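You operate a simulated robot arm through the tools that you are given. There is no shell and no other tool.

Carry out the task below with a simulated robot arm. There is one attempt and no reset: what you move stays moved.

Task
Swap steel bar 1 in the silver socket for bar 3.
Fine: red valve lever shut and switch on OPEN first; bar 1 goes in the orange tub.

The check looks at the end state, three seconds after you hand in, the way a careful person would. Anything else that was tipped, shoved, dropped, spilled or broken makes it a failure.

Robot
A 7-joint arm with a three-finger gripper, fixed in place. Base frame: the origin is at the foot of the arm, x ahead of it, y to its left, z up; the work surface is at about z = 72. Lengths are in cm, angles in degrees, forces in N, time in s.
With the tool pointing down near the work surface it reaches from about 10 to 88 cm from the base axis. Its first joint turns from -166.0 to 166.0 degrees. Payload 2.94 kg.
The TCP is the grasp point between the finger pads, 3 cm short of the fingertips. In the tool frame z runs along the fingers and y along their closing line. The gripper opens to 13.2 cm. The gripper's body begins 10.7 cm behind the TCP.
Orientation is that of the tool frame in the base frame, as [roll, pitch, yaw] about the fixed x, y, z axes, in that order (R = Rz(yaw) Ry(pitch) Rx(roll)). With the fingers straight down and closing along the base's y, the tool's x points along the base's -x, its y along +y and its z along -z.

Tools
- The arm moves only by the tool send_rows. Its argument "plan" is a list of rows, each a list of 7 numbers: the shift along the tool's x, y, z in cm, then the turn, a rotation vector about the tool's x, y, z in degrees, then the finger opening in cm, from 0 to 13.2. In form: [[dx, dy, dz, rx, ry, rz, grip], ...]. A call has 1 to 20 rows; each row shifts and turns the commanded pose from where the row before left it, along the tool's axes as they then stand. Rows are played at 5 a second. More than 5 cm and 8.6 degrees between two rows, or a gripper value outside its range, and nothing of the call is played. A pose out of reach is approached as far as the arm can. The call stops where the force on the tool passes 40 N (or 10 N more than at its start, if that is more) or the arm is blocked; 0.2 s more then pass. The fingers move at their own pace and stop on an object; they squeeze with about 22 N. The grip force told is the motor's: it shows also when the fingers shut on nothing. Time passes only in rows, and 0.2 s behind the last, so rows that do not move let the fingers close. The reply holds the time, the measured pose of the TCP, the force on the tool along the base axes, the opening and the grip force, in the units named above and with some noise, with the torque about the TCP (base axes, N m) and any sound that the robot's microphone picked up.
- Cameras (640 x 400 px; columns grow to the right, rows downward): "scene" is fixed at [39.96, -64.86, 128.58]; the picture's right is [1.00, 0.01, 0.00], its down [0.01, -0.92, -0.40] and it looks along [-0.00, 0.40, -0.92] (base axes); focal length 214 px, centre (320, 200). "wrist" rides on the gripper at [7.2, 0.3, -14.4] in the tool frame; the picture's right is [-0.04, 1.00, 0.00], its down [-0.88, -0.04, -0.48] and it looks along [-0.48, -0.02, 0.88] (tool axes); focal length 256 px, centre (320, 200). There is no depth. A picture from a camera that has moved, and an enlarged one, comes with that camera's place and axes in the base frame and with its lens.
- get_image(camera): a new picture of that camera. The clock stands still meanwhile.
- lift_body(by): slides the trunk up (or, below 0, down) by that many cm; the arm rides with it, the base frame stays. It gives what a move gives, with no picture.
- zoom(camera, box): a new picture of the part [left, top, right, bottom] of that camera's present view, enlarged. The clock stands still meanwhile.
- hand_in(): hands the job in; it is judged then, once.

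Nothing tells you positions but the pictures and the camera data. Unless the task says otherwise, let go and move clear before handing in.

The tools are called after "Call:" as a command line: name --pt "numbers of a row" for each row, then --argument value for the rest, lists and objects as JSON in quotes. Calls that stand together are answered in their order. send_rows: Moves the arm, as the interface text tells. Its arguments: {"type":"object","properties":{"plan":{"type":"array","items":{"type":"array","items":{"type":"number"}}}},"required":["plan"]} The other tools are called the same way: lift_body (by) slides the trunk up or down; get_image (camera) takes a picture; zoom (camera, box) takes an enlarged picture of a part of a camera's view; hand_in () hands the job in.

At the start:

```text
clock: 0.0
tool_pos: [25.63, -43.91, 106.29]
tcp_rot: [-179.9, 0.1, -179.9]
ft_force: [-0.7, 0.3, 0.2]
ft_torque: [0.0, -0.01, -0.01]
opening: 13.21
grip_force: 0.2
trunk travel left (down, up): [-25.0, 29.0]
```

scene: 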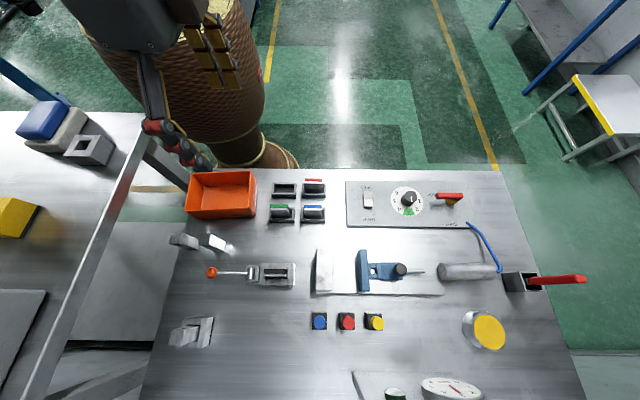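
wrist: 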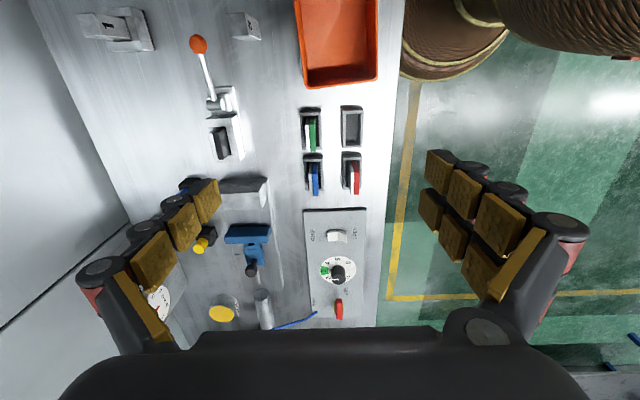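

I see a bench with an orange tub, rocker sockets, a panel with switch/dial/red lever, and several blocks/bars. I'll zoom in on the pieces before moving anything.

Call:
zoom --camera "scene" --box '[150, 160, 340, 280]'

Call:
zoom --camera "scene" --box '[330, 160, 520, 280]'

Call:
zoom --camera "scene" --box '[140, 280, 330, 400]'

Call:
zoom --camera "scene" --box '[420, 220, 610, 340]'

Call:
zoom --camera "wrist" --box '[60, 0, 300, 150]'

Call:
zoom --camera "wrist" --box '[180, 180, 420, 330]'

```text
3.33 times, centred on (245, 220) of scene
camera zoom: at [39.96, -64.86, 128.58], right [1.0, 0.01, 0.0], down [0.01, -0.92, -0.4], along [0.0, 0.4, -0.92], focal length 715 px, centre (570, 133)
```

zoom: 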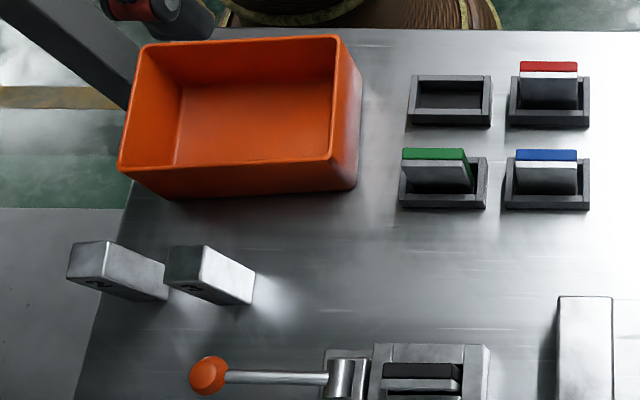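

```text
3.33 times, centred on (425, 220) of scene
camera zoom: at [39.96, -64.86, 128.58], right [1.0, 0.01, 0.0], down [0.01, -0.92, -0.4], along [0.0, 0.4, -0.92], focal length 715 px, centre (-30, 133)
```

zoom: 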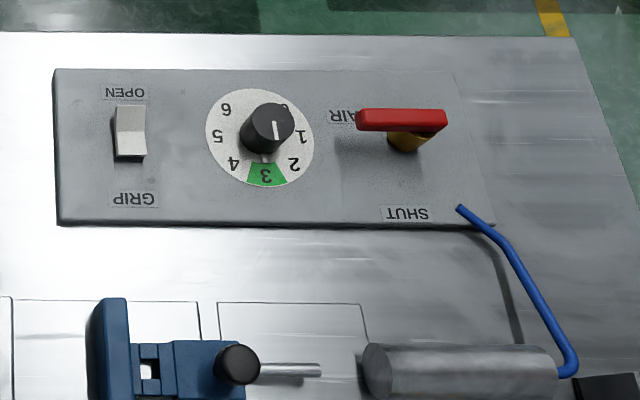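

```text
3.33 times, centred on (235, 340) of scene
camera zoom: at [39.96, -64.86, 128.58], right [1.0, 0.01, 0.0], down [0.01, -0.92, -0.4], along [0.0, 0.4, -0.92], focal length 715 px, centre (603, -267)
```

zoom: 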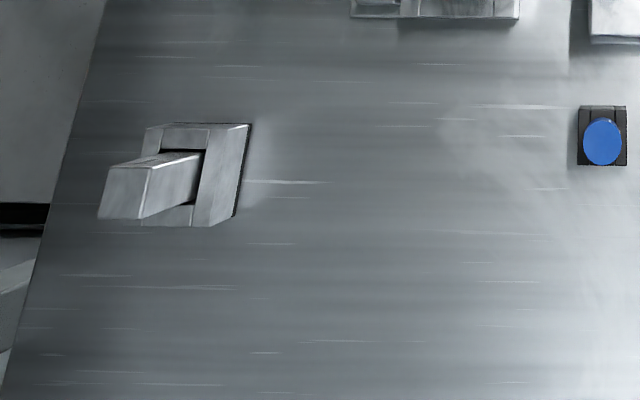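

```text
3.33 times, centred on (515, 280) of scene
camera zoom: at [39.96, -64.86, 128.58], right [1.0, 0.01, 0.0], down [0.01, -0.92, -0.4], along [0.0, 0.4, -0.92], focal length 715 px, centre (-330, -67)
```

zoom: 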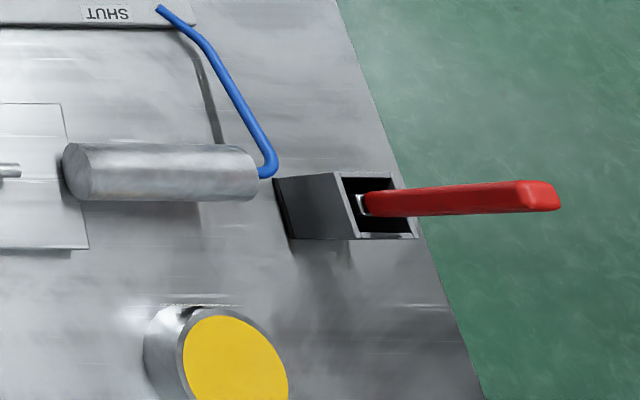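

```text
2.67 times, centred on (180, 75) of wrist
camera zoom: at [18.28, -43.4, 120.53], right [0.04, 1.0, 0.0], down [0.88, -0.04, 0.48], along [0.48, -0.02, -0.88], focal length 683 px, centre (693, 533)
```

zoom: 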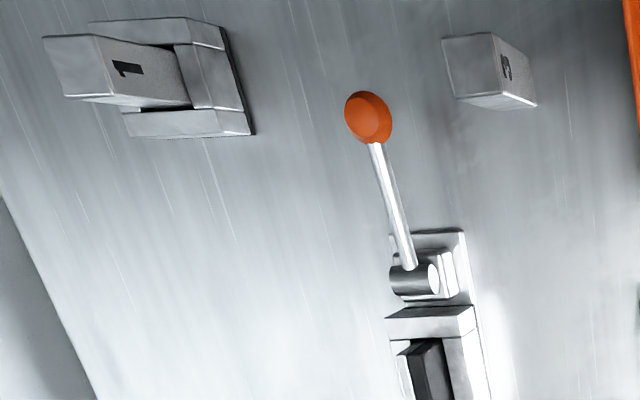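

```text
2.67 times, centred on (300, 255) of wrist
camera zoom: at [18.28, -43.4, 120.53], right [0.04, 1.0, 0.0], down [0.88, -0.04, 0.48], along [0.48, -0.02, -0.88], focal length 683 px, centre (373, 53)
```

zoom: 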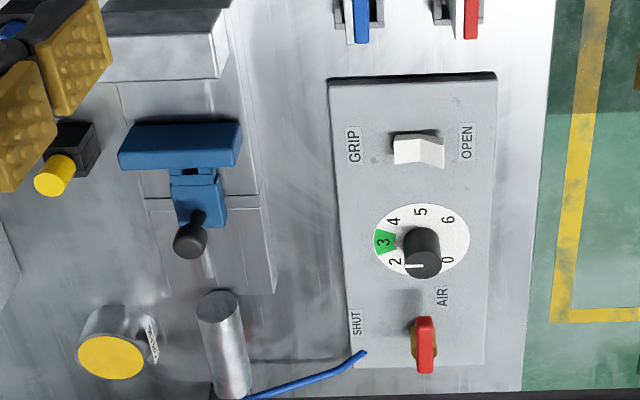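

The panel (switch, dial, red valve lever) is at about x 55–78, y −41. Bar 1's socket is near [11, −72], the tub near [11, −39], and two loose numbered bars stand near [8, −55]. I'll move the wrist camera over the panel for a closer look.

Call:
send_rows --pt "-3.5 0.3 1.5 0 0 0 13.2" --pt "-3.5 0.3 1.5 0 0 0 13.2" --pt "-3.5 0.3 1.5 0 0 0 13.2" --pt "-3.5 0.3 1.5 0 0 0 13.2" --pt "-3.5 0.3 1.5 0 0 0 13.2" --pt "-3.5 0.3 1.5 0 0 0 13.2" --pt "-3.5 0.3 1.5 0 0 0 13.2" --pt "-3.5 0.3 1.5 0 0 0 13.2"

Call:
get_image --camera "wrist"

Call:
get_image --camera "scene"

```text
clock: 1.8
tool_pos: [53.77, -41.41, 94.28]
tcp_rot: [-180.0, 0.0, -180.0]
ft_force: [-0.1, 0.2, 0.3]
ft_torque: [0.02, 0.0, 0.03]
opening: 13.16
grip_force: 0.2
trunk travel left (down, up): [-25.0, 29.0]
```

```text
taken
camera wrist: at [46.34, -41.07, 108.4], right [0.04, 1.0, 0.0], down [0.88, -0.04, 0.47], along [0.47, -0.02, -0.88], focal length 256 px, centre (320, 200)
```

wrist: 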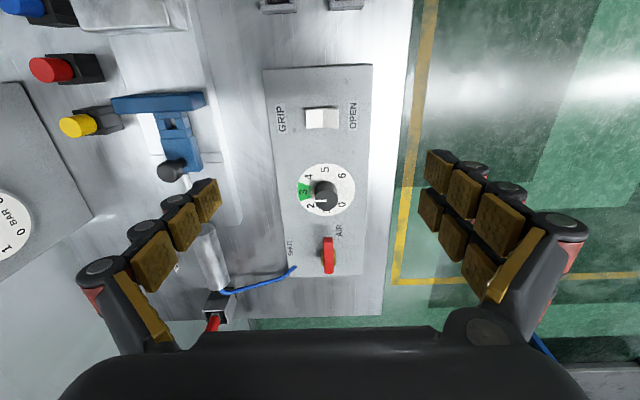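

```text
taken
```

scene: 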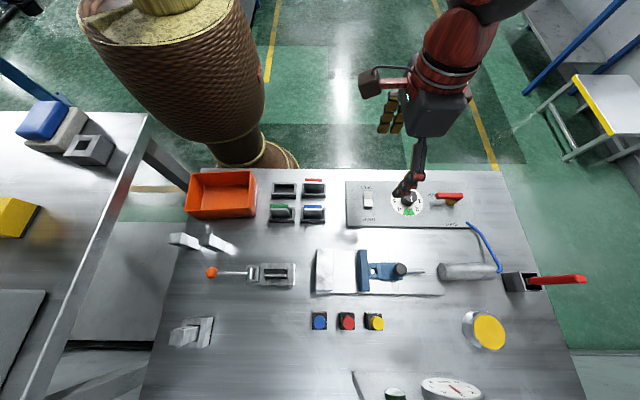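

Call:
zoom --camera "wrist" --box '[250, 60, 410, 160]'

Call:
zoom --camera "wrist" --box '[250, 200, 410, 300]'

Call:
zoom --camera "scene" --box '[340, 170, 500, 270]'

```text
4.00 times, centred on (330, 110) of wrist
camera zoom: at [46.34, -41.07, 108.4], right [0.04, 1.0, 0.0], down [0.88, -0.04, 0.47], along [0.47, -0.02, -0.88], focal length 1024 px, centre (280, 560)
```

zoom: 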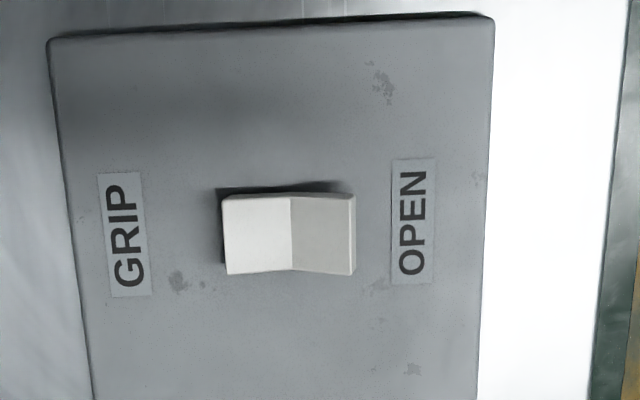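

```text
4.00 times, centred on (330, 250) of wrist
camera zoom: at [46.34, -41.07, 108.4], right [0.04, 1.0, 0.0], down [0.88, -0.04, 0.47], along [0.47, -0.02, -0.88], focal length 1024 px, centre (280, 0)
```

zoom: 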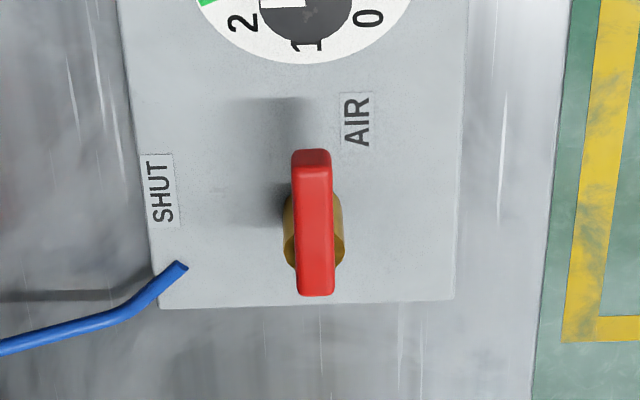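

```text
4.00 times, centred on (420, 220) of scene
camera zoom: at [39.96, -64.86, 128.58], right [1.0, 0.01, 0.0], down [0.01, -0.92, -0.4], along [0.0, 0.4, -0.92], focal length 858 px, centre (-80, 120)
```

zoom: 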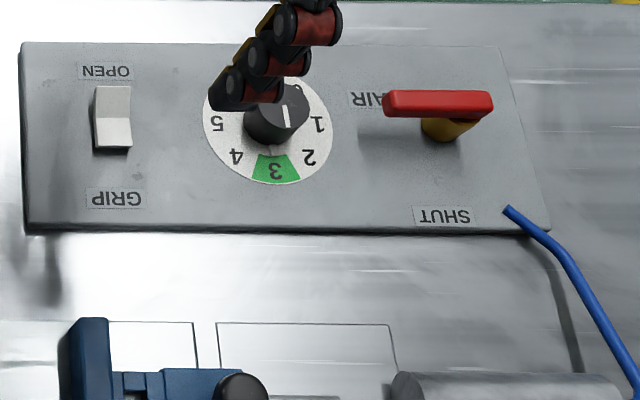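

The rocker sits near [52.4, −41] with OPEN on the +y side. The valve lever pivots near [75, −41] and points toward −x (AIR), and SHUT is on its −y side. I'll move in for a closer look at the rocker and the lever.

Call:
send_rows --pt "3.0 0 2.0 0 0 0 13.2" --pt "3.0 0 2.0 0 0 0 13.2" --pt "2.5 0 2.0 0 0 0 13.2"

Call:
zoom --camera "wrist" --box '[200, 100, 440, 250]'

```text
clock: 2.6
tool_pos: [45.24, -41.53, 88.33]
tcp_rot: [-179.9, 0.0, 180.0]
ft_force: [0.1, 0.6, 0.1]
ft_torque: [-0.01, 0.0, -0.02]
opening: 13.22
grip_force: 0.1
trunk travel left (down, up): [-25.0, 29.0]
```

```text
2.67 times, centred on (320, 175) of wrist
camera zoom: at [37.81, -41.02, 102.48], right [0.04, 1.0, 0.0], down [0.88, -0.04, 0.48], along [0.48, -0.02, -0.88], focal length 683 px, centre (320, 267)
```

zoom: 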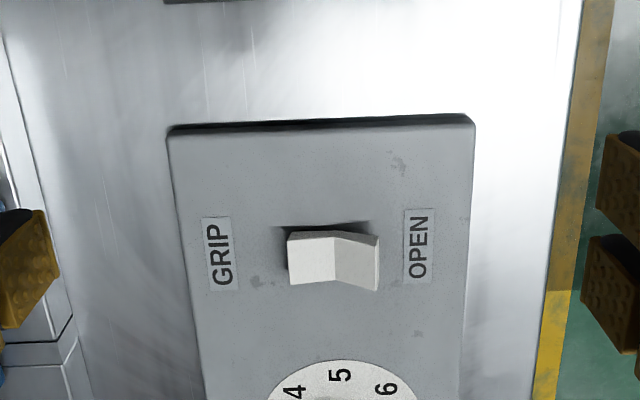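

The OPEN half is raised, so the rocker is on GRIP now. Next I'll look at the valve lever up close.

Call:
send_rows --pt "-4.0 0.1 -0.4 0 0 0 13.2" --pt "-4.0 0.1 -0.4 0 0 0 13.2" --pt "-4.0 0.1 -0.4 0 0 0 13.2" --pt "-4.0 0.1 -0.4 0 0 0 13.2" --pt "-4.0 0.1 -0.4 0 0 0 13.2"

Call:
zoom --camera "wrist" --box '[200, 100, 440, 250]'

Call:
get_image --camera "wrist"

```text
clock: 3.8
tool_pos: [65.28, -40.91, 90.14]
tcp_rot: [-180.0, -0.3, 180.0]
ft_force: [-0.7, 0.6, -0.2]
ft_torque: [0.01, 0.01, -0.01]
opening: 13.22
grip_force: 0.0
trunk travel left (down, up): [-25.0, 29.0]
```

```text
2.67 times, centred on (320, 175) of wrist
camera zoom: at [57.85, -40.53, 104.39], right [0.04, 1.0, 0.0], down [0.88, -0.04, 0.47], along [0.47, -0.02, -0.88], focal length 683 px, centre (320, 267)
```

zoom: 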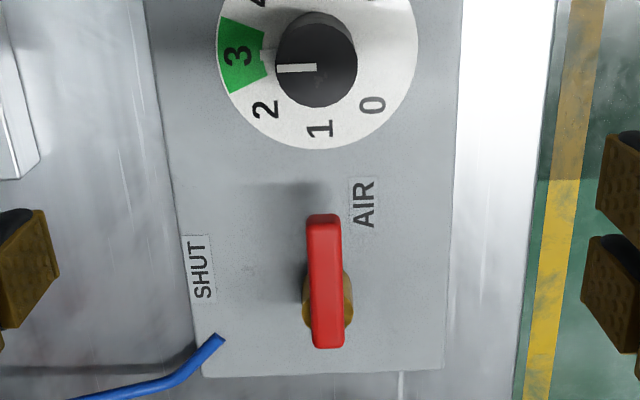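

```text
taken
camera wrist: at [57.85, -40.53, 104.39], right [0.04, 1.0, 0.0], down [0.88, -0.04, 0.47], along [0.47, -0.02, -0.88], focal length 256 px, centre (320, 200)
```

wrist: 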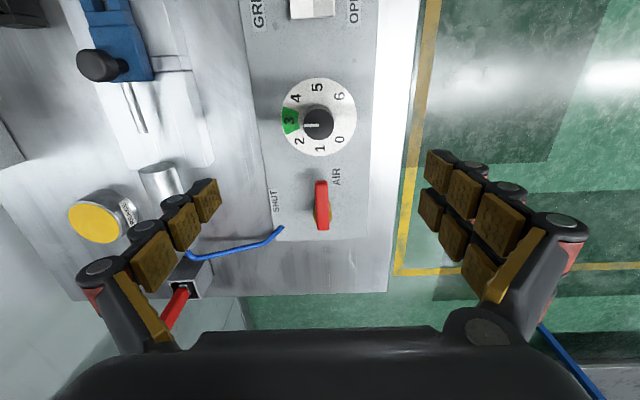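

The lever's pivot is at about [74.8, −40.9], with the arm reaching to x≈69.9 and its top at z≈77.3. The panel top is at z≈73. I'll close the fingers and stage on the +y side of the lever's end.

Call:
send_rows --pt "-0.75 0.42 0.75 0 0 0 0" --pt "-0.75 0.42 0.75 0 0 0 0" --pt "-0.75 0.42 0.75 0 0 0 0" --pt "-0.75 0.42 0.75 0 0 0 0" --pt "-0.75 0.42 0.75 0 0 0 0" --pt "-0.75 0.42 0.75 0 0 0 0" --pt "-0.75 0.42 0.75 0 0 0 0" --pt "-0.65 0.42 0.75 0 0 0 0" --pt "0 0 0 0 0 0 0"

Call:
get_image --camera "wrist"

Call:
zoom --camera "scene" --box '[370, 140, 530, 240]'

```text
clock: 5.8
tool_pos: [71.01, -37.56, 84.24]
tcp_rot: [180.0, 0.0, -179.9]
ft_force: [-0.2, -0.7, -0.6]
ft_torque: [0.0, 0.03, 0.0]
opening: 0.0
grip_force: 12.7
trunk travel left (down, up): [-25.0, 29.0]
```

```text
taken
camera wrist: at [63.7, -37.17, 98.5], right [0.04, 1.0, 0.0], down [0.88, -0.04, 0.48], along [0.47, -0.02, -0.88], focal length 256 px, centre (320, 200)
```

wrist: 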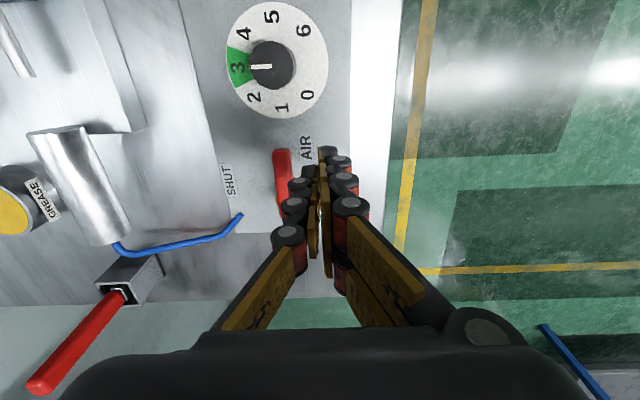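

```text
4.00 times, centred on (450, 190) of scene
camera zoom: at [39.96, -64.86, 128.58], right [1.0, 0.01, 0.0], down [0.01, -0.92, -0.4], along [0.0, 0.4, -0.92], focal length 858 px, centre (-200, 240)
```

zoom: 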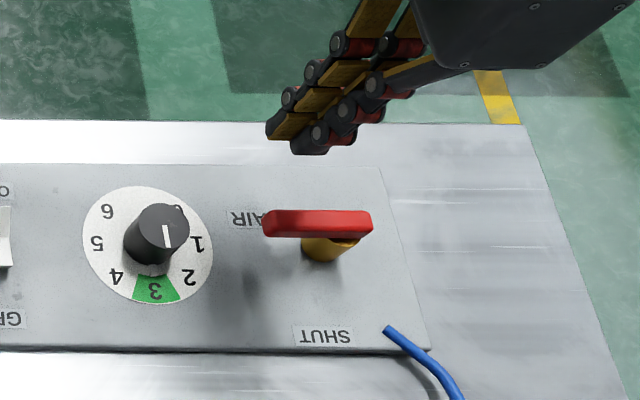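

The fingertips line up with the model, with clearance on the +y side of the lever. I'll descend and then push the lever end along its arc toward SHUT.

Call:
send_rows --pt "0 0 1.5 0 0 0 0" --pt "0 0 1.5 0 0 0 0" --pt "0 0 1.5 0 0 0 0" --pt "0 0 1.5 0 0 0 0" --pt "0 -0.4 0 0 0 0 0" --pt "0 -0.4 0 0 0 0 0" --pt "0 -0.4 0 0 0 0 0"

Call:
zoom --camera "scene" --box '[370, 140, 530, 240]'

```text
clock: 7.4
tool_pos: [71.01, -38.57, 78.32]
tcp_rot: [180.0, -0.2, 180.0]
ft_force: [-0.6, 0.2, -0.7]
ft_torque: [0.02, 0.0, -0.01]
opening: 0.0
grip_force: 21.9
trunk travel left (down, up): [-25.0, 29.0]
```

```text
4.00 times, centred on (450, 190) of scene
camera zoom: at [39.96, -64.86, 128.58], right [1.0, 0.01, 0.0], down [0.01, -0.92, -0.4], along [0.0, 0.4, -0.92], focal length 858 px, centre (-200, 240)
```

zoom: 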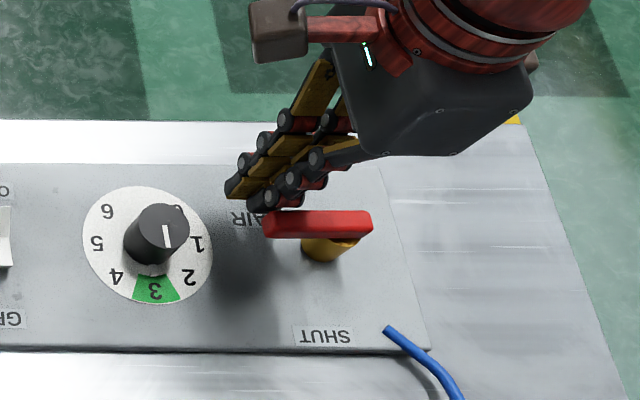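

Call:
send_rows --pt "0 -0.37 0 0 0 0 0" --pt "0.1 -0.4 0 0 0 0 0" --pt "0.09 -0.4 0 0 0 0 0" --pt "0.09 -0.48 0 0 0 0 0" --pt "0.08 -0.48 0 0 0 0 0" --pt "-0.06 -0.53 0 0 0 0 0" --pt "-0.06 -0.53 0 0 0 0 0"

Call:
zoom --camera "scene" --box '[370, 140, 530, 240]'

```text
clock: 9.0
tool_pos: [70.75, -41.84, 78.27]
tcp_rot: [180.0, 0.0, 180.0]
ft_force: [0.4, 0.4, -0.2]
ft_torque: [-0.01, 0.02, -0.03]
opening: 0.03
grip_force: 22.0
trunk travel left (down, up): [-25.0, 29.0]
```

```text
4.00 times, centred on (450, 190) of scene
camera zoom: at [39.96, -64.86, 128.58], right [1.0, 0.01, 0.0], down [0.01, -0.92, -0.4], along [0.0, 0.4, -0.92], focal length 858 px, centre (-200, 240)
```

zoom: 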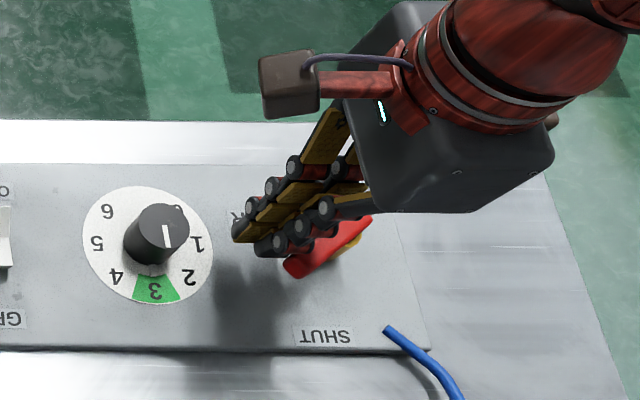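

The lever is turning freely, about 40° so far. I'll carry on along the arc to the SHUT position.

Call:
send_rows --pt "-0.23 -0.52 0 0 0 0 0" --pt "-0.23 -0.52 0 0 0 0 0" --pt "-0.4 -0.45 0 0 0 0 0" --pt "-0.4 -0.45 0 0 0 0 0" --pt "-0.5 -0.31 0 0 0 0 0" --pt "-0.5 -0.2 0 0 0 0 0"

Call:
zoom --camera "scene" --box '[370, 140, 530, 240]'

```text
clock: 10.4
tool_pos: [73.11, -44.29, 78.23]
tcp_rot: [180.0, -0.1, 179.9]
ft_force: [-6.3, 2.0, 1.0]
ft_torque: [0.01, 0.08, 0.1]
opening: 0.0
grip_force: 22.4
trunk travel left (down, up): [-25.0, 29.0]
```

```text
4.00 times, centred on (450, 190) of scene
camera zoom: at [39.96, -64.86, 128.58], right [1.0, 0.01, 0.0], down [0.01, -0.92, -0.4], along [0.0, 0.4, -0.92], focal length 858 px, centre (-200, 240)
```

zoom: 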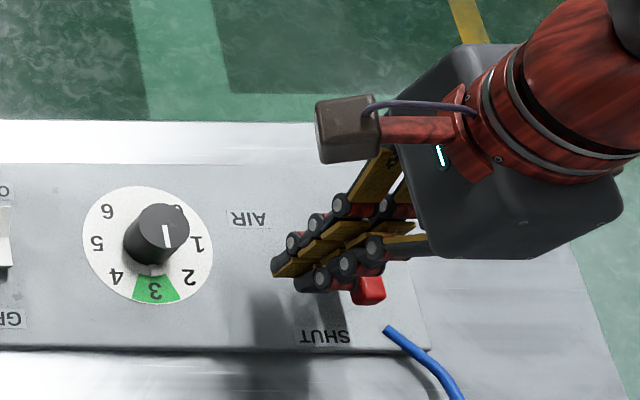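

The force has risen to −6 N in x, so the lever seems to be at its stop. I'll nudge slightly further to confirm, then back off and look.

Call:
send_rows --pt "-0.15 0 0 0 0 0 0" --pt "-0.15 0 0 0 0 0 0"

Call:
send_rows --pt "1 0 0 0 0 0 0" --pt "1 0 0 0 0 0 0" --pt "1 0 -2 0 0 0 0" --pt "1 0 -3 0 0 0 0" --pt "2 0 -3 0 0 0 0"

Call:
zoom --camera "scene" --box '[370, 140, 530, 240]'

Call:
get_image --camera "wrist"

```text
clock: 11.0
tool_pos: [73.1, -44.38, 78.26]
tcp_rot: [179.9, -0.1, 180.0]
ft_force: [-24.4, 3.6, 4.0]
ft_torque: [0.0, 0.33, 0.24]
opening: 0.0
grip_force: 22.2
trunk travel left (down, up): [-25.0, 29.0]
```

```text
clock: 12.2
tool_pos: [67.16, -44.35, 86.28]
tcp_rot: [179.9, -0.1, -179.9]
ft_force: [-0.1, 0.1, 0.1]
ft_torque: [-0.03, -0.02, 0.0]
opening: 0.0
grip_force: 22.1
trunk travel left (down, up): [-25.0, 29.0]
```

```text
4.00 times, centred on (450, 190) of scene
camera zoom: at [39.96, -64.86, 128.58], right [1.0, 0.01, 0.0], down [0.01, -0.92, -0.4], along [0.0, 0.4, -0.92], focal length 858 px, centre (-200, 240)
```

zoom: 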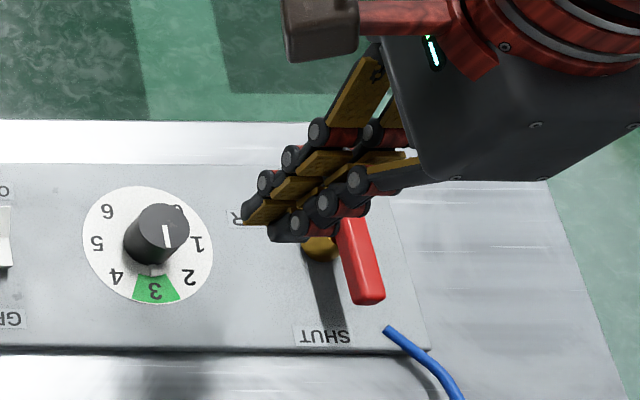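

```text
taken
camera wrist: at [59.92, -43.98, 100.53], right [0.04, 1.0, 0.0], down [0.88, -0.04, 0.47], along [0.47, -0.02, -0.88], focal length 256 px, centre (320, 200)
```

wrist: 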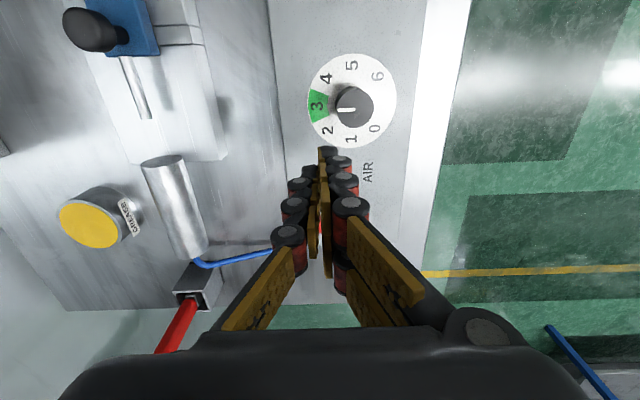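

The lever now points at SHUT and is against its stop (24 N reaction, no further motion). Next I'll press the OPEN side of the rocker at about [52.5, −39.7].

Call:
send_rows --pt "3.66 1.16 0 0 0 0 0" --pt "3.66 1.16 0 0 0 0 0" --pt "3.66 1.16 0 0 0 0 0" --pt "3.68 1.17 0 0 0 0 0" --pt "0 0 2 0 0 0 0" --pt "0 0 2 0 0 0 0" --pt "0 0 1 0 0 0 0"

Call:
zoom --camera "scene" --box '[310, 140, 430, 215]'

Call:
get_image --camera "wrist"

```text
clock: 13.8
tool_pos: [52.58, -39.62, 81.41]
tcp_rot: [179.9, 0.1, -179.9]
ft_force: [-0.1, 0.1, 0.8]
ft_torque: [0.0, -0.03, -0.01]
opening: 0.0
grip_force: 21.9
trunk travel left (down, up): [-25.0, 29.0]
```

```text
5.33 times, centred on (370, 178) of scene
camera zoom: at [39.96, -64.86, 128.58], right [1.0, 0.01, 0.0], down [0.01, -0.92, -0.4], along [0.0, 0.4, -0.92], focal length 1144 px, centre (53, 320)
```

zoom: 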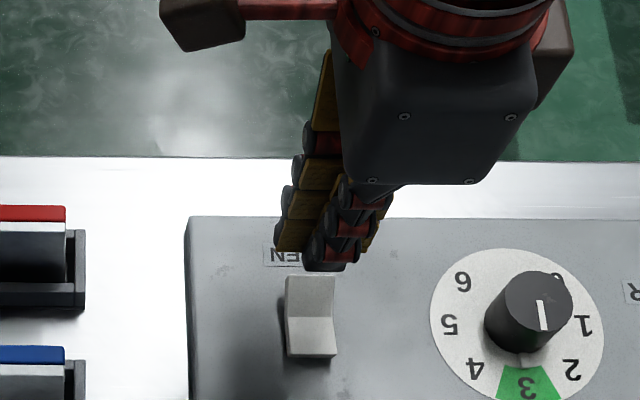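

```text
taken
camera wrist: at [45.3, -39.28, 95.53], right [0.04, 1.0, 0.0], down [0.88, -0.04, 0.48], along [0.48, -0.02, -0.88], focal length 256 px, centre (320, 200)
```

wrist: 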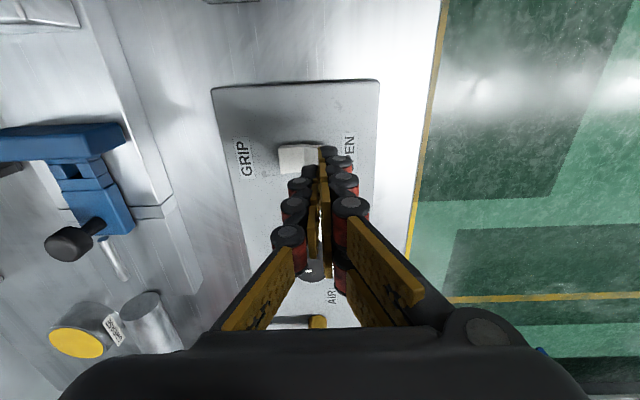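

Call:
send_rows --pt "-0.2 -0.2 0.5 0 0 0 0" --pt "0 0 0.5 0 0 0 0" --pt "0 0 0.5 0 0 0 0" --pt "0 0 0.5 0 0 0 0" --pt "0 0 0.4 0 0 0 0"

Call:
zoom --camera "scene" --box '[310, 140, 430, 215]'

```text
clock: 15.0
tool_pos: [52.83, -39.94, 78.73]
tcp_rot: [-180.0, 0.0, 180.0]
ft_force: [0.6, 0.5, -0.1]
ft_torque: [0.03, 0.05, 0.02]
opening: 0.0
grip_force: 22.2
trunk travel left (down, up): [-25.0, 29.0]
```

```text
5.33 times, centred on (370, 178) of scene
camera zoom: at [39.96, -64.86, 128.58], right [1.0, 0.01, 0.0], down [0.01, -0.92, -0.4], along [0.0, 0.4, -0.92], focal length 1144 px, centre (53, 320)
```

zoom: 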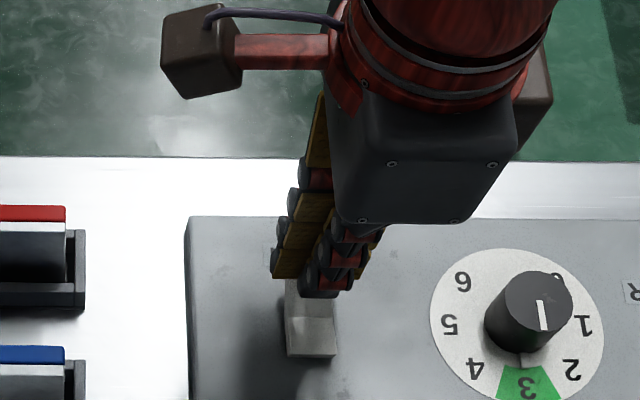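

Call:
send_rows --pt "0 0 0.3 0 0 0 0" --pt "0 0 0.3 0 0 0 0" --pt "0 0 0.3 0 0 0 0"

```text
clock: 15.8
tool_pos: [53.0, -39.9, 78.0]
tcp_rot: [180.0, 0.0, -180.0]
ft_force: [-0.3, 0.9, -0.2]
ft_torque: [0.0, 0.03, 0.01]
opening: 0.01
grip_force: 22.6
trunk travel left (down, up): [-25.0, 29.0]
```

Call:
send_rows --pt "0 0 0.3 0 0 0 0" --pt "0 0 0.3 0 0 0 0"

Call:
zoom --camera "scene" --box '[310, 140, 430, 215]'

```text
clock: 16.4
tool_pos: [52.86, -39.91, 77.37]
tcp_rot: [-180.0, 0.1, 180.0]
ft_force: [-0.4, 0.2, 0.0]
ft_torque: [0.01, -0.04, 0.0]
opening: 0.0
grip_force: 21.4
trunk travel left (down, up): [-25.0, 29.0]
```

```text
5.33 times, centred on (370, 178) of scene
camera zoom: at [39.96, -64.86, 128.58], right [1.0, 0.01, 0.0], down [0.01, -0.92, -0.4], along [0.0, 0.4, -0.92], focal length 1144 px, centre (53, 320)
```

zoom: 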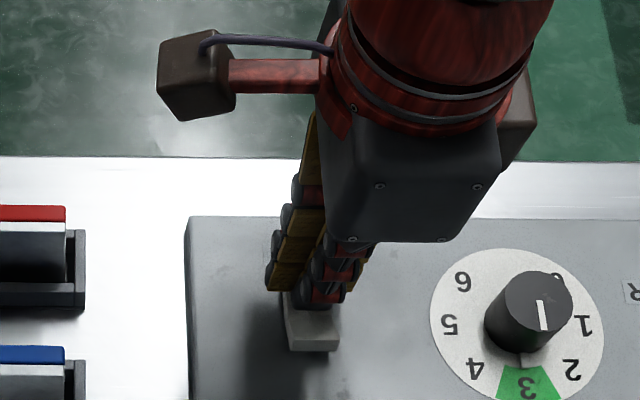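

The rocker seems to be tipping, since its near end has risen. I'll press a little further to make sure it seats.

Call:
send_rows --pt "0 0 0.2 0 0 0 0" --pt "0 0 0.2 0 0 0 0" --pt "0 0 0.2 0 0 0 0"

```text
clock: 17.2
tool_pos: [52.98, -39.89, 76.94]
tcp_rot: [-180.0, 0.1, 180.0]
ft_force: [-3.2, 2.0, 12.8]
ft_torque: [0.18, 0.12, 0.03]
opening: 0.0
grip_force: 21.7
trunk travel left (down, up): [-25.0, 29.0]
```

Force is rising to 13 N, so the rocker has bottomed out. I'll retract and look.

Call:
send_rows --pt "0 0 -1 0 0 0 0" --pt "0 0 -3 0 0 0 0" --pt "0 0 -4 0 0 0 0" --pt "3 0 -3 0 0 0 3" --pt "4 0 -2 0 0 0 6" --pt "0 0 0 0 0 0 6"

Call:
zoom --camera "scene" --box '[340, 170, 500, 270]'

Call:
zoom --camera "wrist" --box '[200, 80, 440, 230]'

```text
clock: 18.6
tool_pos: [45.85, -39.91, 89.92]
tcp_rot: [180.0, 0.0, -180.0]
ft_force: [-0.1, 0.2, 0.0]
ft_torque: [-0.04, -0.05, -0.01]
opening: 5.2
grip_force: 0.0
trunk travel left (down, up): [-25.0, 29.0]
```

```text
4.00 times, centred on (420, 220) of scene
camera zoom: at [39.96, -64.86, 128.58], right [1.0, 0.01, 0.0], down [0.01, -0.92, -0.4], along [0.0, 0.4, -0.92], focal length 858 px, centre (-80, 120)
```

zoom: 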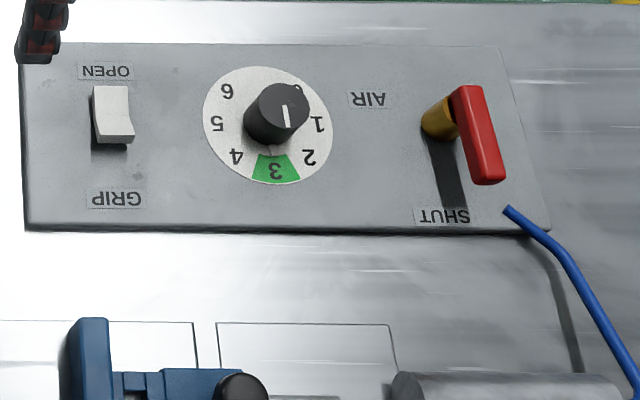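

```text
2.67 times, centred on (320, 155) of wrist
camera zoom: at [38.45, -39.51, 104.11], right [0.04, 1.0, 0.0], down [0.88, -0.04, 0.48], along [0.48, -0.02, -0.88], focal length 683 px, centre (320, 320)
```

zoom: 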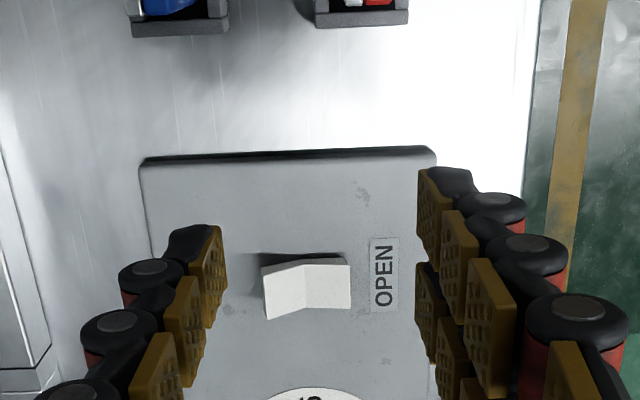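

Both preconditions are done: the lever points at SHUT against its stop, and the rocker is down on OPEN with its GRIP end raised. Now I'll move over to look at the loose bars, the socket and the tub.

Call:
send_rows --pt "3.8 -1.0 -1.0 0 0 0 9" --pt "3.8 -1.0 -1.0 0 0 0 9" --pt "3.8 -1.0 -1.0 0 0 0 9" --pt "3.8 -1.0 -1.0 0 0 0 9" --pt "3.8 -1.0 -1.0 0 0 0 9" --pt "3.8 -1.5 0 0 0 0 9" --pt "3.8 -1.5 0 0 0 0 9" --pt "3.8 -1.5 0 0 0 0 9" --pt "3.8 -1.5 0 0 0 0 9" --pt "3.8 -1.5 0 0 0 0 9"

Call:
get_image --camera "wrist"

Call:
get_image --camera "scene"

```text
clock: 20.8
tool_pos: [7.79, -52.39, 94.78]
tcp_rot: [179.9, 0.0, 180.0]
ft_force: [-0.6, 0.4, -0.5]
ft_torque: [0.0, 0.0, -0.02]
opening: 8.97
grip_force: 0.0
trunk travel left (down, up): [-25.0, 29.0]
```

```text
taken
camera wrist: at [0.48, -52.01, 109.03], right [0.04, 1.0, 0.0], down [0.88, -0.04, 0.48], along [0.48, -0.02, -0.88], focal length 256 px, centre (320, 200)
```

wrist: 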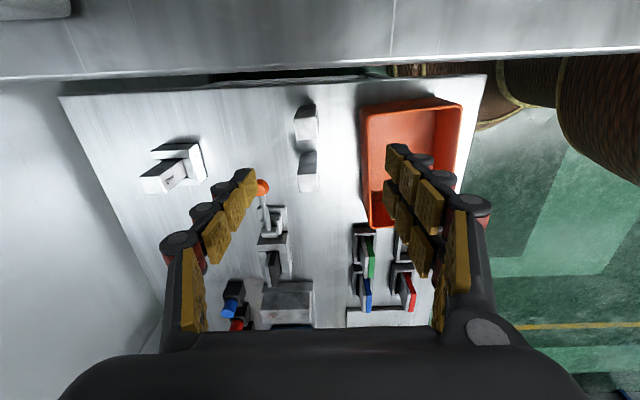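

```text
taken
```

scene: 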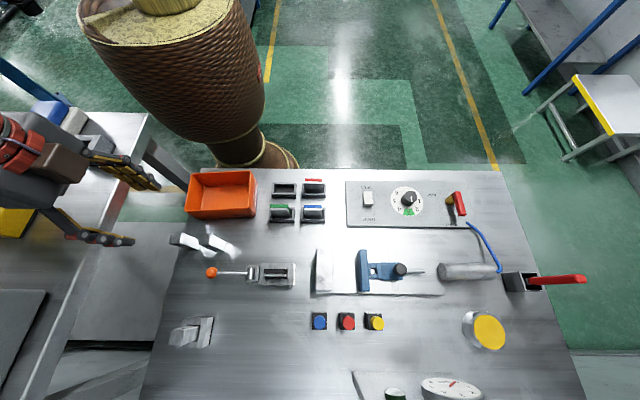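

A second surface at left is higher, at z≈92 with its edge at x≈1.3, so I must keep the wrist camera housing away from it when I go low. Let me zoom in on the bars, socket and tub.

Call:
zoom --camera "wrist" --box '[240, 80, 400, 230]'

Call:
zoom --camera "wrist" --box '[120, 110, 280, 210]'

Call:
zoom --camera "scene" --box '[150, 290, 230, 360]'

Call:
zoom --camera "scene" --box '[150, 215, 310, 315]'

Call:
zoom --camera "scene" --box '[0, 60, 240, 210]'

```text
2.67 times, centred on (320, 155) of wrist
camera zoom: at [0.48, -52.01, 109.03], right [0.04, 1.0, 0.0], down [0.88, -0.04, 0.48], along [0.48, -0.02, -0.88], focal length 683 px, centre (320, 320)
```

zoom: 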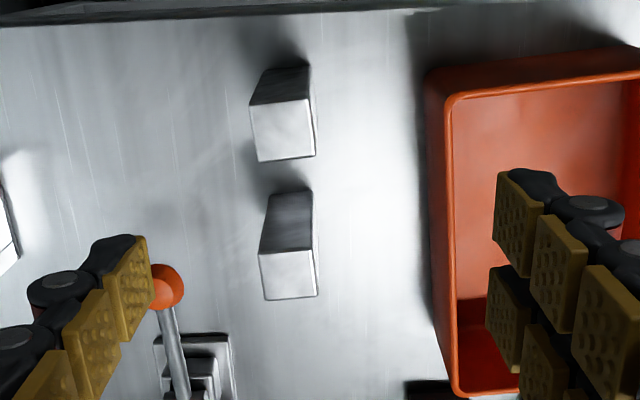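

```text
4.00 times, centred on (200, 160) of wrist
camera zoom: at [0.48, -52.01, 109.03], right [0.04, 1.0, 0.0], down [0.88, -0.04, 0.48], along [0.48, -0.02, -0.88], focal length 1024 px, centre (800, 360)
```

zoom: 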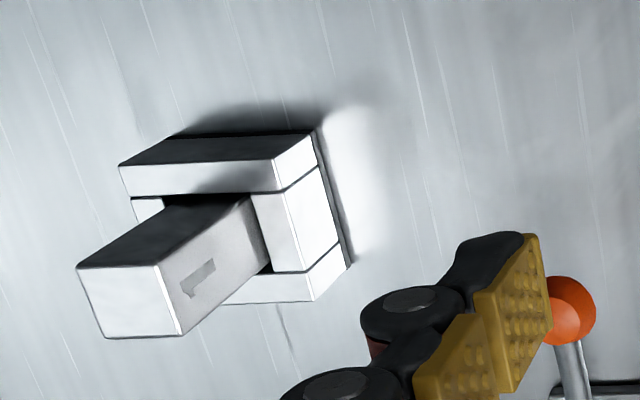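

```text
5.71 times, centred on (190, 325) of scene
camera zoom: at [39.96, -64.86, 128.58], right [1.0, 0.01, 0.0], down [0.01, -0.92, -0.4], along [0.0, 0.4, -0.92], focal length 1226 px, centre (1063, -514)
```

zoom: 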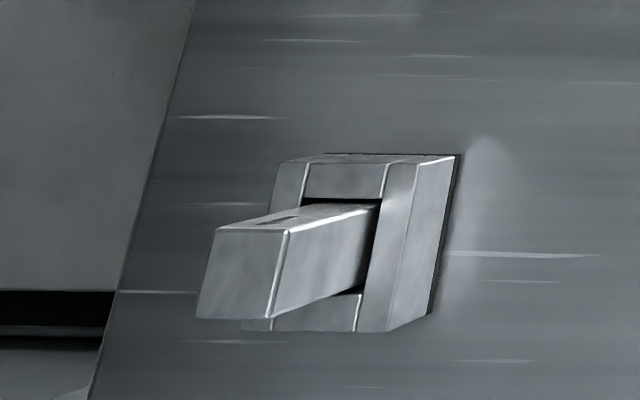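

```text
4.00 times, centred on (230, 265) of scene
camera zoom: at [39.96, -64.86, 128.58], right [1.0, 0.01, 0.0], down [0.01, -0.92, -0.4], along [0.0, 0.4, -0.92], focal length 858 px, centre (680, -60)
```

zoom: 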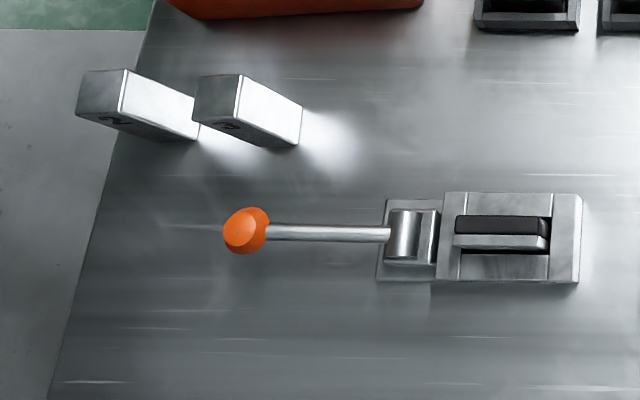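

```text
2.67 times, centred on (120, 135) of scene
camera zoom: at [39.96, -64.86, 128.58], right [1.0, 0.01, 0.0], down [0.01, -0.92, -0.4], along [0.0, 0.4, -0.92], focal length 572 px, centre (853, 373)
```

zoom: 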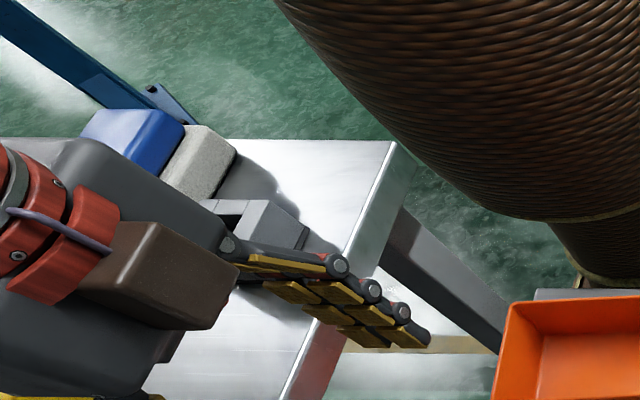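

The loose bars stand upright: the left one is marked 2 and the right one 3, with its center near [13.9, −54.2], about 2.6 cm square and 9 cm tall. Bar 1 stands vertically in the socket frame near [13.2, −73]. I'll move above bar 1 to measure it, staying clear of the raised table.

Call:
send_rows --pt "-1.4 -3.4 -0.3 0 0 0 9" --pt "-1.4 -3.4 -0.3 0 0 0 9" --pt "-1.4 -3.4 0 0 0 0 9" --pt "-1.4 -3.4 0 0 0 0 9" --pt "0 -3.4 0 0 0 0 9" --pt "0 -3.4 0 0 0 0 9"

Call:
zoom --camera "wrist" --box '[220, 50, 420, 175]'

Call:
get_image --camera "scene"

Call:
get_image --camera "wrist"

```text
clock: 22.2
tool_pos: [13.49, -72.88, 95.37]
tcp_rot: [179.8, 0.0, -180.0]
ft_force: [-0.6, 0.4, 0.3]
ft_torque: [0.01, -0.01, 0.02]
opening: 8.97
grip_force: 0.1
trunk travel left (down, up): [-25.0, 29.0]
```

```text
3.20 times, centred on (320, 112) of wrist
camera zoom: at [6.21, -72.49, 109.54], right [0.04, 1.0, 0.0], down [0.88, -0.04, 0.48], along [0.48, -0.02, -0.88], focal length 819 px, centre (320, 480)
```

zoom: 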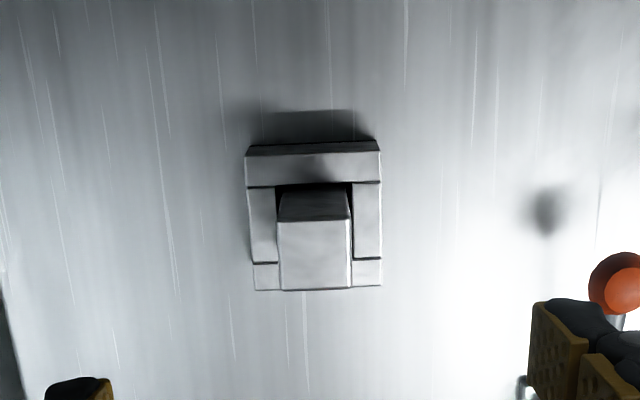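

```text
taken
```

scene: 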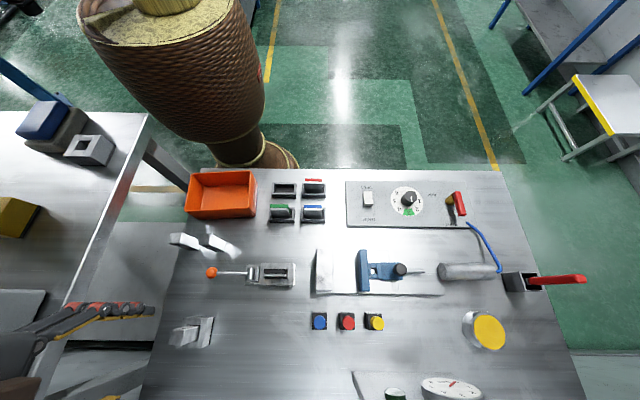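

```text
taken
camera wrist: at [6.21, -72.49, 109.54], right [0.04, 1.0, 0.0], down [0.88, -0.04, 0.48], along [0.48, -0.02, -0.88], focal length 256 px, centre (320, 200)
```

wrist: 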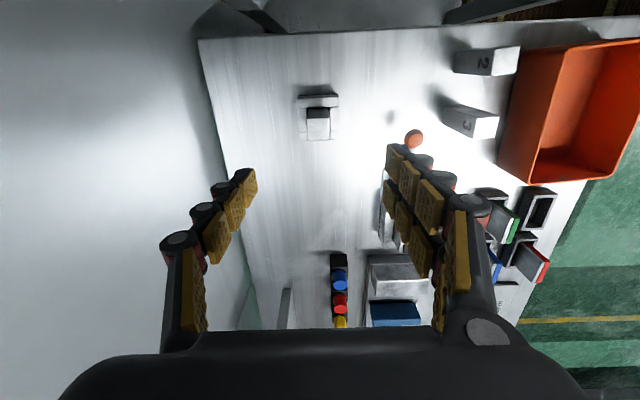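

The socket center is at about [12.95, −72.95] with its top at z≈75.4. Bar 1 is about 2.5 cm square with its top at z≈81. I'll align, narrow the fingers to 5.5 cm and descend partway.

Call:
send_rows --pt "0.54 -0.07 1.0 0 0 0 5.5" --pt "0 0 2.0 0 0 0 5.5" --pt "0 0 2.0 0 0 0 5.5" --pt "0 0 2.0 0 0 0 5.5" --pt "0 0 0 0 0 0 5.5"

Call:
get_image --camera "wrist"

Call:
zoom --camera "wrist" --box '[220, 50, 420, 175]'

Call:
zoom --camera "scene" --box '[0, 250, 240, 400]'

```text
clock: 23.4
tool_pos: [12.93, -72.91, 88.37]
tcp_rot: [-179.9, 0.1, 179.9]
ft_force: [0.4, 0.9, 0.0]
ft_torque: [0.0, 0.04, -0.01]
opening: 5.51
grip_force: 0.1
trunk travel left (down, up): [-25.0, 29.0]
```

```text
taken
camera wrist: at [5.63, -72.51, 102.65], right [0.04, 1.0, 0.0], down [0.88, -0.04, 0.48], along [0.48, -0.02, -0.88], focal length 256 px, centre (320, 200)
```

wrist: 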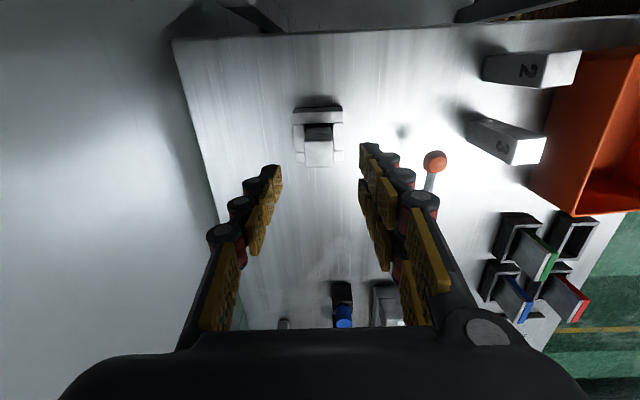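

```text
3.20 times, centred on (320, 112) of wrist
camera zoom: at [5.63, -72.51, 102.65], right [0.04, 1.0, 0.0], down [0.88, -0.04, 0.48], along [0.48, -0.02, -0.88], focal length 819 px, centre (320, 480)
```

zoom: 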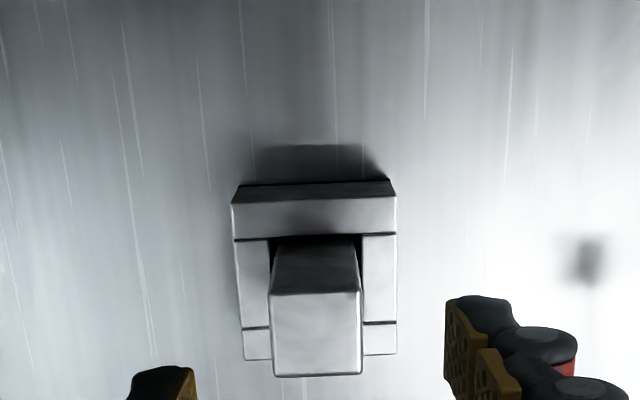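

```text
2.67 times, centred on (120, 325) of scene
camera zoom: at [39.96, -64.86, 128.58], right [1.0, 0.01, 0.0], down [0.01, -0.92, -0.4], along [0.0, 0.4, -0.92], focal length 572 px, centre (853, -133)
```

zoom: 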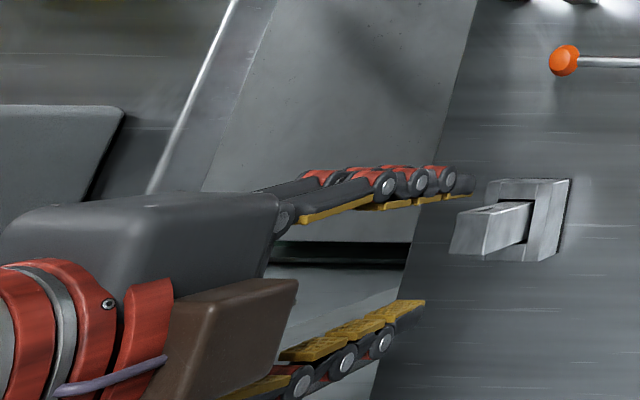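

The fingers straddle bar 1 symmetrically, with its top at z≈80.3. I'll descend to TCP z≈79.3 so the tips stay just above the socket, then close.

Call:
send_rows --pt "-0.05 0 2.0 0 0 0 5.5" --pt "0 0 2.0 0 0 0 5.5" --pt "0 0 2.0 0 0 0 5.5" --pt "0 0 1.5 0 0 0 5.5" --pt "0 0 1.0 0 0 0 5.5" --pt "0 0 0.5 0 0 0 5.5"

Call:
get_image --camera "wrist"

Call:
zoom --camera "scene" --box '[60, 280, 260, 400]'

```text
clock: 24.8
tool_pos: [12.99, -72.96, 79.33]
tcp_rot: [-180.0, 0.0, -180.0]
ft_force: [1.1, 0.1, 0.8]
ft_torque: [-0.01, -0.04, -0.05]
opening: 5.5
grip_force: 0.0
trunk travel left (down, up): [-25.0, 29.0]
```

```text
taken
camera wrist: at [5.66, -72.57, 93.63], right [0.04, 1.0, 0.0], down [0.88, -0.04, 0.48], along [0.48, -0.02, -0.88], focal length 256 px, centre (320, 200)
```

wrist: 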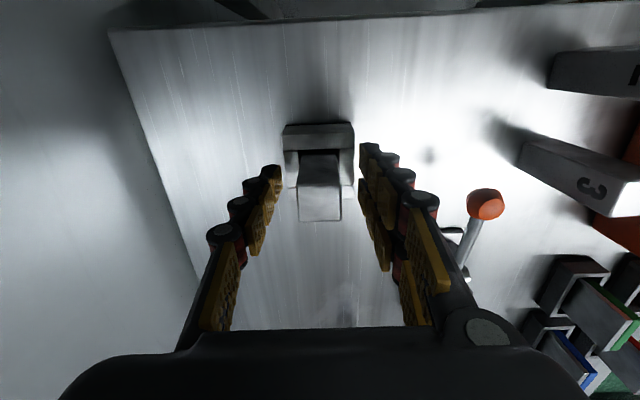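

```text
3.20 times, centred on (160, 340) of scene
camera zoom: at [39.96, -64.86, 128.58], right [1.0, 0.01, 0.0], down [0.01, -0.92, -0.4], along [0.0, 0.4, -0.92], focal length 686 px, centre (832, -248)
```

zoom: 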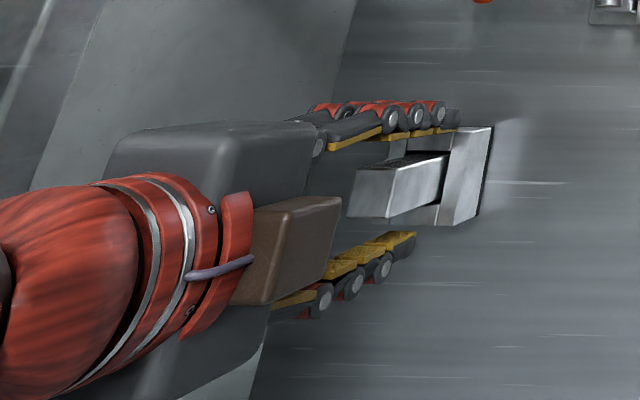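

Call:
send_rows --pt "0 0 0 0 0 0 3.2" --pt "0 0 0 0 0 0 2.4" --pt "0 0 0 0 0 0 1.5" --pt "0 0 0 0 0 0 1.0" --pt "0 0 0 0 0 0 0.5" --pt "0 0 0 0 0 0 0.0" --pt "0 0 0 0 0 0 0.0"

Call:
get_image --camera "wrist"

```text
clock: 26.4
tool_pos: [13.04, -73.02, 79.47]
tcp_rot: [180.0, 0.0, -180.0]
ft_force: [-0.7, -0.4, 0.1]
ft_torque: [0.02, -0.01, 0.0]
opening: 2.57
grip_force: 22.4
trunk travel left (down, up): [-25.0, 29.0]
```

```text
taken
camera wrist: at [5.66, -72.57, 93.63], right [0.04, 1.0, 0.0], down [0.88, -0.04, 0.48], along [0.48, -0.02, -0.88], focal length 256 px, centre (320, 200)
```

wrist: 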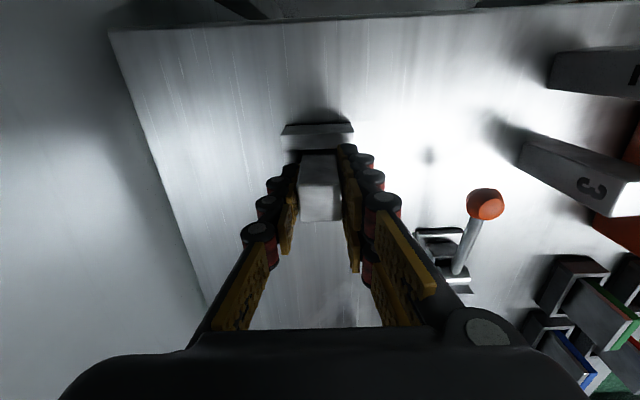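

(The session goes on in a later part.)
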